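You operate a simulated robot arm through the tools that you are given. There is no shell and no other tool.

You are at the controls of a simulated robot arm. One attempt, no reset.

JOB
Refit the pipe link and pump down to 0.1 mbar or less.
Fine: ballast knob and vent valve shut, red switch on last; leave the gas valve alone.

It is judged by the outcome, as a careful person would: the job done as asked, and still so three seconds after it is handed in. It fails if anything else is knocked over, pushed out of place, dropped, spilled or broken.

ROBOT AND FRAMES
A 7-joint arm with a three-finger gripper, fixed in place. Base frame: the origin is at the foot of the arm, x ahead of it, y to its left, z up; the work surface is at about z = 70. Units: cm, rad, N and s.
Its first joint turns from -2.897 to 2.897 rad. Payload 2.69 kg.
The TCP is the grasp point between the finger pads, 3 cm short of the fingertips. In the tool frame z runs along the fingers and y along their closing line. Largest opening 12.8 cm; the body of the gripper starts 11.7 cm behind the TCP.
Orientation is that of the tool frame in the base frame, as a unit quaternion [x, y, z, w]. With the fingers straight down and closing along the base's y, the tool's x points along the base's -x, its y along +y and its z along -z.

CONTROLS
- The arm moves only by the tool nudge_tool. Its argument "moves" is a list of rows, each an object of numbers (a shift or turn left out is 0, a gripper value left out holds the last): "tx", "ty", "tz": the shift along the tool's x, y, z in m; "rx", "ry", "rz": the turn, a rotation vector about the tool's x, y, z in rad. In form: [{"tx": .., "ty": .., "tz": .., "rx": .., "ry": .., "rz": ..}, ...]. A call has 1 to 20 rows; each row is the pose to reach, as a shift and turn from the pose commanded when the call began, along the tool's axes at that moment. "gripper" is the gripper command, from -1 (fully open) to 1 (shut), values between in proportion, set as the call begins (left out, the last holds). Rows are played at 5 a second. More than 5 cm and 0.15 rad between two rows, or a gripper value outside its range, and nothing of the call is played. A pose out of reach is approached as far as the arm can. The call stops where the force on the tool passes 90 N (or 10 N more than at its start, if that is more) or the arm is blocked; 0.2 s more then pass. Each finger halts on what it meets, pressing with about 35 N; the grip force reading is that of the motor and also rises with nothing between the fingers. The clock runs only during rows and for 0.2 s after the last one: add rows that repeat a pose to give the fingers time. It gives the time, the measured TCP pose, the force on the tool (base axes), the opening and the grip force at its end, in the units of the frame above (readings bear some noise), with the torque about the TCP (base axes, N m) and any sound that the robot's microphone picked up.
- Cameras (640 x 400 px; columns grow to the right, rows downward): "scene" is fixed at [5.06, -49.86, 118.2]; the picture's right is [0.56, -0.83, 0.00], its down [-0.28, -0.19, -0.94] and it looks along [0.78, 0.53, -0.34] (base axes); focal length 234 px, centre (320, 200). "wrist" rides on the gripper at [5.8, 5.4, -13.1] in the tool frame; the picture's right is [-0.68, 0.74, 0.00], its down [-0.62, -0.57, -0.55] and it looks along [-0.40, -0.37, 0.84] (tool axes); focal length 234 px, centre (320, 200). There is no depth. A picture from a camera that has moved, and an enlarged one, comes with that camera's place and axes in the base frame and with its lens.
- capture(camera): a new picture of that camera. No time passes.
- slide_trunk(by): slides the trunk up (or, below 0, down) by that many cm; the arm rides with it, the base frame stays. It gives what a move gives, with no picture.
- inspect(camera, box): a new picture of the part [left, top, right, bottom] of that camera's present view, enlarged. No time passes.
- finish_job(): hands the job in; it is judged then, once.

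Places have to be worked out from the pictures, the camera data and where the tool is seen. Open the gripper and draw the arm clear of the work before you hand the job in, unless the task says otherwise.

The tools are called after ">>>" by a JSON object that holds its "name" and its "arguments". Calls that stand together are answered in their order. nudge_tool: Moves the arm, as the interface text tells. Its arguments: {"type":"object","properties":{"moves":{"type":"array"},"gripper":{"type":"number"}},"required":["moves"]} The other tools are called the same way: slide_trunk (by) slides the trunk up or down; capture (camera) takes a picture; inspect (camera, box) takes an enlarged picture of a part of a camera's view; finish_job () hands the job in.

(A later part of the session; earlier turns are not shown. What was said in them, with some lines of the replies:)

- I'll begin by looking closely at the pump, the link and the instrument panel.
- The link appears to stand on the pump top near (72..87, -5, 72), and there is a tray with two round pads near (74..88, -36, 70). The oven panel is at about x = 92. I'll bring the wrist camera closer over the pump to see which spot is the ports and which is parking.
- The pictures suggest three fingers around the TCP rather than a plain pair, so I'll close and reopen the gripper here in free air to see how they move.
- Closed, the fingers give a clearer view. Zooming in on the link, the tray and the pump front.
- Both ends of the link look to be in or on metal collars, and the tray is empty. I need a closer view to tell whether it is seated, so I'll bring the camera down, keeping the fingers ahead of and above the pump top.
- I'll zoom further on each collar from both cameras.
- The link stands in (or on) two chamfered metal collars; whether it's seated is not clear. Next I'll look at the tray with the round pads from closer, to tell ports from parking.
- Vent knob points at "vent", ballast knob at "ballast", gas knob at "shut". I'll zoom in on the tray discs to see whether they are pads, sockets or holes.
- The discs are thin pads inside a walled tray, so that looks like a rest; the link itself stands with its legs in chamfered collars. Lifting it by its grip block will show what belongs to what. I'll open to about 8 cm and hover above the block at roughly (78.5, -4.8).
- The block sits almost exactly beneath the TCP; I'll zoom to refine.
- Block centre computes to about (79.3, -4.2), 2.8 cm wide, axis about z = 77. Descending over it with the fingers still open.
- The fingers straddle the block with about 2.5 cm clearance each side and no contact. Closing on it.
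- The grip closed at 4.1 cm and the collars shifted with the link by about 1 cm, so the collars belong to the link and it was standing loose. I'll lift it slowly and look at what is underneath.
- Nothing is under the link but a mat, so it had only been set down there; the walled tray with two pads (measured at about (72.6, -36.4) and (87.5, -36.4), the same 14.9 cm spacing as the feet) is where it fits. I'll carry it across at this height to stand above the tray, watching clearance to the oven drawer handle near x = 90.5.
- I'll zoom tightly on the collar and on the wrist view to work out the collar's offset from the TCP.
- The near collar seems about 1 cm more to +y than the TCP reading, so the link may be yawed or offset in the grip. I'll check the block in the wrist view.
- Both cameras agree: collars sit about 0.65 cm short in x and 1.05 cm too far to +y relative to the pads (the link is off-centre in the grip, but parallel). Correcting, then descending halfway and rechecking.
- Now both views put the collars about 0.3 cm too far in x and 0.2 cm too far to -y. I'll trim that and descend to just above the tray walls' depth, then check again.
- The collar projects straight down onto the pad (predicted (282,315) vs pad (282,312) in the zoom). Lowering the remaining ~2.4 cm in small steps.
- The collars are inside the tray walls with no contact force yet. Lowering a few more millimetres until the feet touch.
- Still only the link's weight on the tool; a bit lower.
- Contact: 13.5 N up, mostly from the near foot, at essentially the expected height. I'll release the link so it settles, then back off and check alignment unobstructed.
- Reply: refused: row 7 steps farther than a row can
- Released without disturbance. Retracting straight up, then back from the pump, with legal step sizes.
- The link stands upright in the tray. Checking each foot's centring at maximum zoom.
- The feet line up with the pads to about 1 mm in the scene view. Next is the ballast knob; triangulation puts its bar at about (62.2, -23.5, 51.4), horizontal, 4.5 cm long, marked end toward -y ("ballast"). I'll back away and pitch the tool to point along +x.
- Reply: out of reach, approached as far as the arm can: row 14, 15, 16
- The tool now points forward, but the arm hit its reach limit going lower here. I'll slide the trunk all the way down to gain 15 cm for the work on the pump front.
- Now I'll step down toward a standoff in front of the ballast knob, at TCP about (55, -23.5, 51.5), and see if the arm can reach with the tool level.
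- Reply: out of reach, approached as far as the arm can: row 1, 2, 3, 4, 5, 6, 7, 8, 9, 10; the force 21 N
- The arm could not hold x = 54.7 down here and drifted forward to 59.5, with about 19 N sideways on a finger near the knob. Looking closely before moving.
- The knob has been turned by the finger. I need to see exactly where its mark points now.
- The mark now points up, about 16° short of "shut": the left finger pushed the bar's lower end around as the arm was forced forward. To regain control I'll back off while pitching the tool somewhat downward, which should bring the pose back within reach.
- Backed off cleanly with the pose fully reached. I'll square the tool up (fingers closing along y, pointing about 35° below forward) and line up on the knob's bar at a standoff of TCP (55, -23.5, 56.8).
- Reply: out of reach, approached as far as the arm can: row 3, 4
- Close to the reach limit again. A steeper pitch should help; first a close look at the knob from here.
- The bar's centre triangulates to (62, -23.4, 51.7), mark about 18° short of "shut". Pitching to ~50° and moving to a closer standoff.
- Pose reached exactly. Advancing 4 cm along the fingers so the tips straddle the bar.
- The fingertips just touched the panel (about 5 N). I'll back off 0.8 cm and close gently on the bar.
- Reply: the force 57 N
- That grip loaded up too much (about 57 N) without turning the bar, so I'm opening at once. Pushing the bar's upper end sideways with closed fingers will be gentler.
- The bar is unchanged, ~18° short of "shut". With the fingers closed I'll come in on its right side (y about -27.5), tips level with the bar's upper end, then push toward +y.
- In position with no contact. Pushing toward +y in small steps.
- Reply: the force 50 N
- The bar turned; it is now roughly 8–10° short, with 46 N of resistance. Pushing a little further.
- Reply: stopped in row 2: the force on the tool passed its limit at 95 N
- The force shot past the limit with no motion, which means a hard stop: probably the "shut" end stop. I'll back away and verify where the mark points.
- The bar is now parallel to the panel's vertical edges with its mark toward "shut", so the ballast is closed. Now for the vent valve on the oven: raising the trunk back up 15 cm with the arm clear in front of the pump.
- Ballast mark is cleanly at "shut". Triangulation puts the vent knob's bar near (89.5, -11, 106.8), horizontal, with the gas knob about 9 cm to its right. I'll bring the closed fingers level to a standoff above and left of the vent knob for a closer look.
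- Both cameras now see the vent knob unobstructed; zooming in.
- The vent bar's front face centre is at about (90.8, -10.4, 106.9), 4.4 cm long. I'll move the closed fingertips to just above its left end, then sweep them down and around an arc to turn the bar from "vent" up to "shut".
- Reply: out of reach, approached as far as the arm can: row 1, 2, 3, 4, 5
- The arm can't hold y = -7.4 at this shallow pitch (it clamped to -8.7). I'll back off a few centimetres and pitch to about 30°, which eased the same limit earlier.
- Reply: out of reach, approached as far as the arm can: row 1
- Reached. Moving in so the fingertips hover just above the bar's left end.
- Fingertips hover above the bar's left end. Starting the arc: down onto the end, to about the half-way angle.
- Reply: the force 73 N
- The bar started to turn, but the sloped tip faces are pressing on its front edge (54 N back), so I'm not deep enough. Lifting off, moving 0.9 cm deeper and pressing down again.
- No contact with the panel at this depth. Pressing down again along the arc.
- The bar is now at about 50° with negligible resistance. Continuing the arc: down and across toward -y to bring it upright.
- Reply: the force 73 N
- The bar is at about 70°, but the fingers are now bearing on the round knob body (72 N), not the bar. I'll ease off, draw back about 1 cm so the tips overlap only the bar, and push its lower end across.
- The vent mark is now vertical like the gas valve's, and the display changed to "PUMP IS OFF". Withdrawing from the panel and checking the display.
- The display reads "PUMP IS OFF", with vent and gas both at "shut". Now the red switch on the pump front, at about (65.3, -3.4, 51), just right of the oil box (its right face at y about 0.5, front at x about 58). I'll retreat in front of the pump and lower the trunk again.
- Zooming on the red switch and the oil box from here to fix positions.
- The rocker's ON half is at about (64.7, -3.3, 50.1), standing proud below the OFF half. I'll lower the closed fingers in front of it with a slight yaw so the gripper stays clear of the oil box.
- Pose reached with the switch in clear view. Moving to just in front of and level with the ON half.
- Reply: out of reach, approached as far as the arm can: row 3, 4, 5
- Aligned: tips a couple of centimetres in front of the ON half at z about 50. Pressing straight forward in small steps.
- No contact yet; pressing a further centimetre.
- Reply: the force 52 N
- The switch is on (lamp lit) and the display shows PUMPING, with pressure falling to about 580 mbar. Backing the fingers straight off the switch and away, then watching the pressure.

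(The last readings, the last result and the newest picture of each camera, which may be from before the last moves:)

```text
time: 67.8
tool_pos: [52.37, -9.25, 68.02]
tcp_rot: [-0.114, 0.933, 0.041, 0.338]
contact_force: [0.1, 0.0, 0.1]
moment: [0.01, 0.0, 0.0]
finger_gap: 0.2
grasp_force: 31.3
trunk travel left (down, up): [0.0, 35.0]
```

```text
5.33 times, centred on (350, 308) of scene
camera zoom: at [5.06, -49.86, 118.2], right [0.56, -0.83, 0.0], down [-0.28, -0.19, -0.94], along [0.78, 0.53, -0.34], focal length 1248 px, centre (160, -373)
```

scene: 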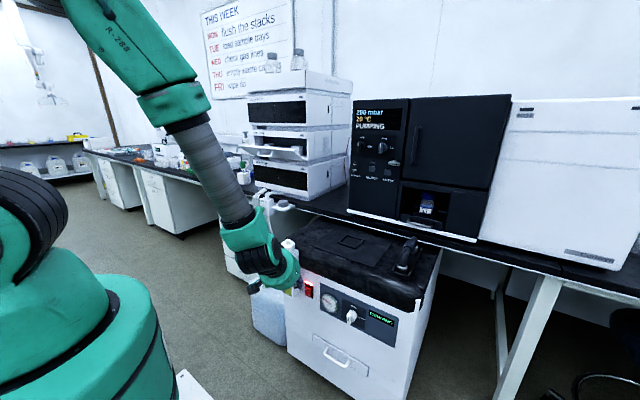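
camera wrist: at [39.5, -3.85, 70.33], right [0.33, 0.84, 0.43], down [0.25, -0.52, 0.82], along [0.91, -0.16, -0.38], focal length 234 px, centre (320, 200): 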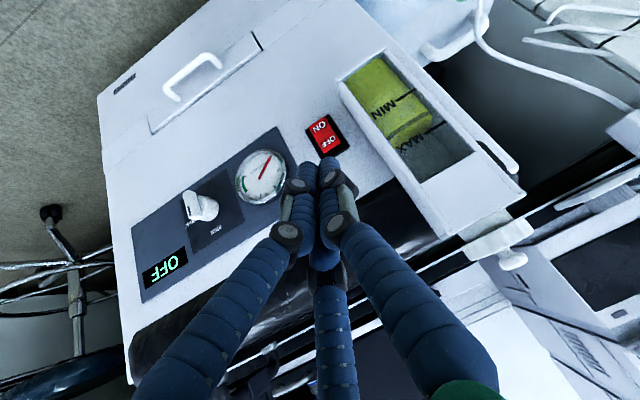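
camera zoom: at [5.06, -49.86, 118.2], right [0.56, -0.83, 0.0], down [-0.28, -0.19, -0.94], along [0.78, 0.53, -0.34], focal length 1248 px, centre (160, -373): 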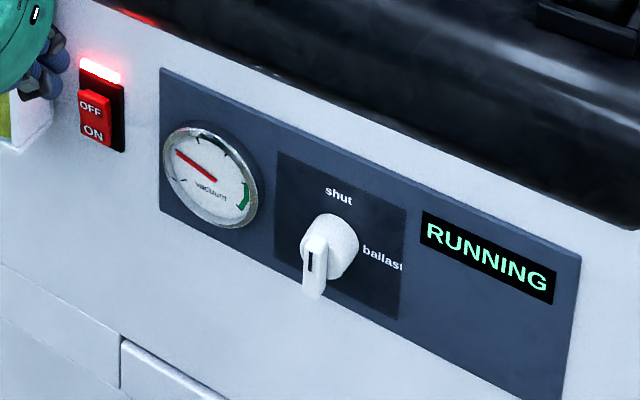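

200 mbar and falling, pump RUNNING. I'll draw the arm further back, open the gripper in free space, and let time pass.

>>> {"name": "nudge_tool", "arguments": {"moves": [{"tz": -0.04}, {"tz": -0.08}, {"tz": -0.12}, {"tz": -0.12}, {"tz": -0.12}, {"tz": -0.12}, {"tz": -0.12}, {"tz": -0.12}, {"tz": -0.12}, {"tz": -0.12}, {"tz": -0.12}, {"tz": -0.12}, {"tz": -0.12}, {"tz": -0.12}, {"tz": -0.12}, {"tz": -0.12}, {"tz": -0.12}, {"tz": -0.12}, {"tz": -0.12}, {"tz": -0.12}], "gripper": 0}}

>>> {"name": "inspect", "arguments": {"camera": "scene", "box": [340, 90, 420, 160]}}

>>> {"name": "capture", "arguments": {"camera": "scene"}}

```text
time: 72.0
tool_pos: [44.7, -10.99, 77.06]
tcp_rot: [-0.112, 0.933, 0.04, 0.34]
contact_force: [0.2, -0.6, -0.6]
moment: [-0.02, 0.02, 0.04]
finger_gap: 6.4
grasp_force: 0.1
trunk travel left (down, up): [0.0, 35.0]
```

```text
5.71 times, centred on (380, 125) of scene
camera zoom: at [5.06, -49.86, 118.2], right [0.56, -0.83, 0.0], down [-0.28, -0.19, -0.94], along [0.78, 0.53, -0.34], focal length 1337 px, centre (-23, 629)
```

zoom: 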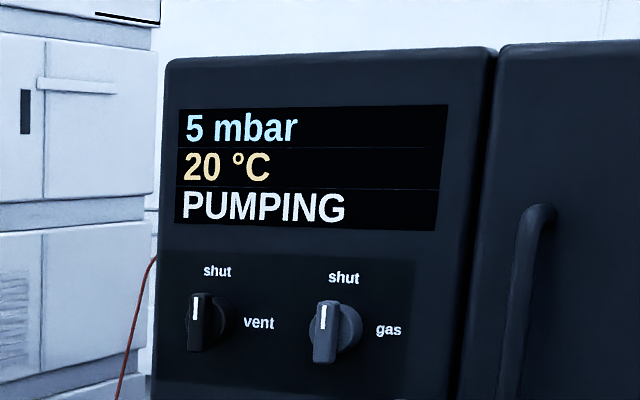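

```text
taken
```

scene: 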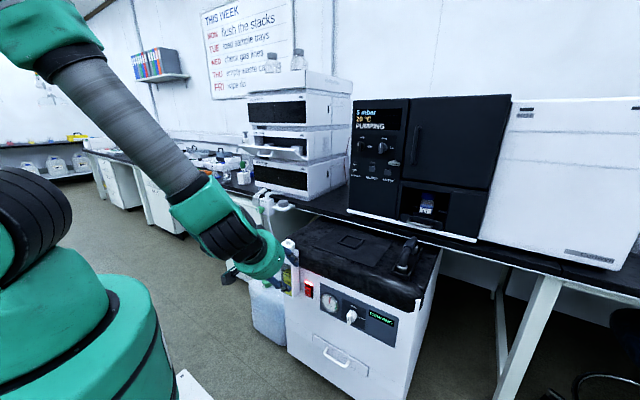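

5 mbar and dropping; the arm is clear and open. Waiting about four more seconds.

>>> {"name": "nudge_tool", "arguments": {"moves": [{"tx": 0}, {"tx": 0}, {"tx": 0}, {"tx": 0}, {"tx": 0}, {"tx": 0}, {"tx": 0}, {"tx": 0}, {"tx": 0}, {"tx": 0}, {"tx": 0}, {"tx": 0}, {"tx": 0}, {"tx": 0}, {"tx": 0}, {"tx": 0}, {"tx": 0}, {"tx": 0}, {"tx": 0}, {"tx": 0}], "gripper": -1}}

>>> {"name": "inspect", "arguments": {"camera": "scene", "box": [340, 90, 420, 160]}}

```text
time: 76.2
tool_pos: [44.64, -11.02, 77.13]
tcp_rot: [-0.112, 0.933, 0.04, 0.34]
contact_force: [-0.1, -1.6, 0.0]
moment: [-0.02, -0.02, 0.03]
finger_gap: 12.82
grasp_force: 0.0
trunk travel left (down, up): [0.0, 35.0]
```

```text
5.71 times, centred on (380, 125) of scene
camera zoom: at [5.06, -49.86, 118.2], right [0.56, -0.83, 0.0], down [-0.28, -0.19, -0.94], along [0.78, 0.53, -0.34], focal length 1337 px, centre (-23, 629)
```

zoom: 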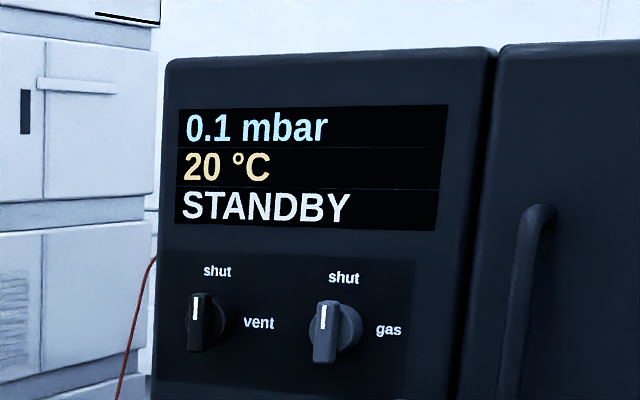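

0.1 mbar with STANDBY shown. I'll wait longer to make sure it settles at or below 0.1 and holds, and recheck everything.

>>> {"name": "nudge_tool", "arguments": {"moves": [{"tx": 0}, {"tx": 0}, {"tx": 0}, {"tx": 0}, {"tx": 0}, {"tx": 0}, {"tx": 0}, {"tx": 0}, {"tx": 0}, {"tx": 0}, {"tx": 0}, {"tx": 0}, {"tx": 0}, {"tx": 0}, {"tx": 0}, {"tx": 0}, {"tx": 0}, {"tx": 0}, {"tx": 0}, {"tx": 0}]}}

>>> {"name": "nudge_tool", "arguments": {"moves": [{"tx": 0}, {"tx": 0}, {"tx": 0}, {"tx": 0}, {"tx": 0}, {"tx": 0}, {"tx": 0}, {"tx": 0}, {"tx": 0}, {"tx": 0}, {"tx": 0}, {"tx": 0}, {"tx": 0}, {"tx": 0}, {"tx": 0}, {"tx": 0}, {"tx": 0}, {"tx": 0}, {"tx": 0}, {"tx": 0}]}}

>>> {"name": "inspect", "arguments": {"camera": "scene", "box": [340, 90, 420, 160]}}

>>> {"name": "inspect", "arguments": {"camera": "scene", "box": [270, 220, 450, 345]}}

>>> {"name": "capture", "arguments": {"camera": "scene"}}

```text
time: 80.4
tool_pos: [44.69, -10.95, 77.19]
tcp_rot: [-0.112, 0.933, 0.04, 0.341]
contact_force: [-0.7, -0.3, -0.2]
moment: [0.0, -0.03, 0.0]
finger_gap: 12.81
grasp_force: 0.1
trunk travel left (down, up): [0.0, 35.0]
```

```text
time: 84.6
tool_pos: [44.7, -10.94, 77.07]
tcp_rot: [-0.113, 0.933, 0.04, 0.339]
contact_force: [0.5, -0.3, 0.6]
moment: [-0.04, 0.02, 0.0]
finger_gap: 12.82
grasp_force: 0.1
trunk travel left (down, up): [0.0, 35.0]
```

```text
5.71 times, centred on (380, 125) of scene
camera zoom: at [5.06, -49.86, 118.2], right [0.56, -0.83, 0.0], down [-0.28, -0.19, -0.94], along [0.78, 0.53, -0.34], focal length 1337 px, centre (-23, 629)
```

zoom: 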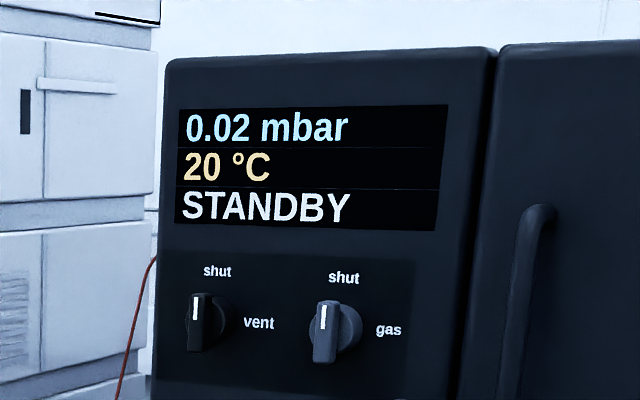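

```text
3.20 times, centred on (360, 282) of scene
camera zoom: at [5.06, -49.86, 118.2], right [0.56, -0.83, 0.0], down [-0.28, -0.19, -0.94], along [0.78, 0.53, -0.34], focal length 749 px, centre (192, -64)
```

zoom: 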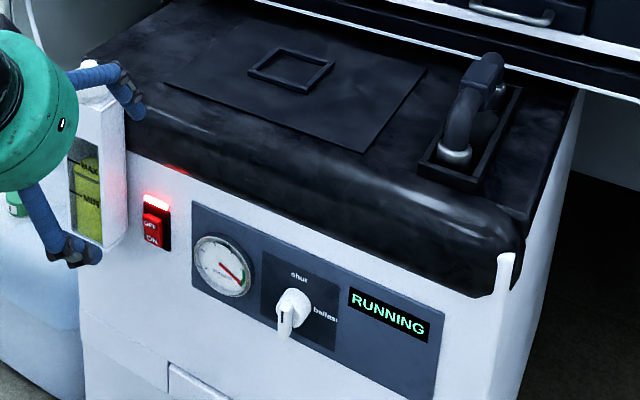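

```text
taken
```

scene: 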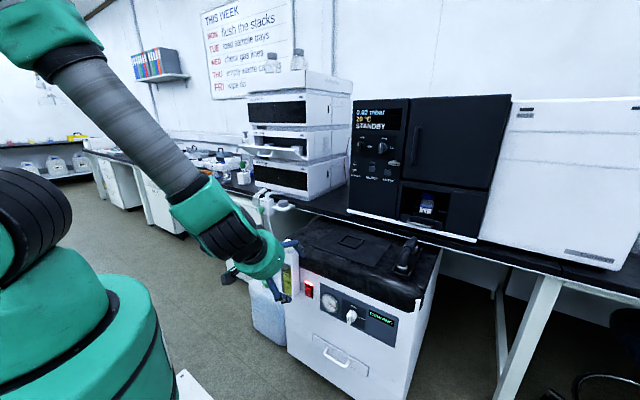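

The display holds at 0.02 mbar on STANDBY. The link is in its seats, ballast and vent are shut, the gas valve is untouched, the red switch is on and the pump is RUNNING. The gripper is open and well clear, so I'm handing the job in.

>>> {"name": "finish_job", "arguments": {}}

```text
The job is handed in.
```

The pipe link is refitted and the system is pumped down. The display read 0.02 mbar and STANDBY just before I handed the job in.

- **Pipe link:** it was standing loose on the mat on top of the pump. It now sits in the walled tray with a foot on each pad, aligned to within a few millimetres.
- **Ballast knob:** turned to "shut". An early move was out of the arm's reach, and a finger pushed the knob most of the way round before I meant to turn it. Finishing the turn, I drove it into its end stop, where the force passed 90 N and the arm stopped itself. It looks and works as normal.
- **Vent valve:** turned to "shut". The gas valve was not touched and still reads "shut".
- **Red switch:** switched on last. The pump shows RUNNING.

As far as I could see, nothing was knocked over, moved out of place or damaged. The gripper is open and the arm is about 20 cm clear of the pump.
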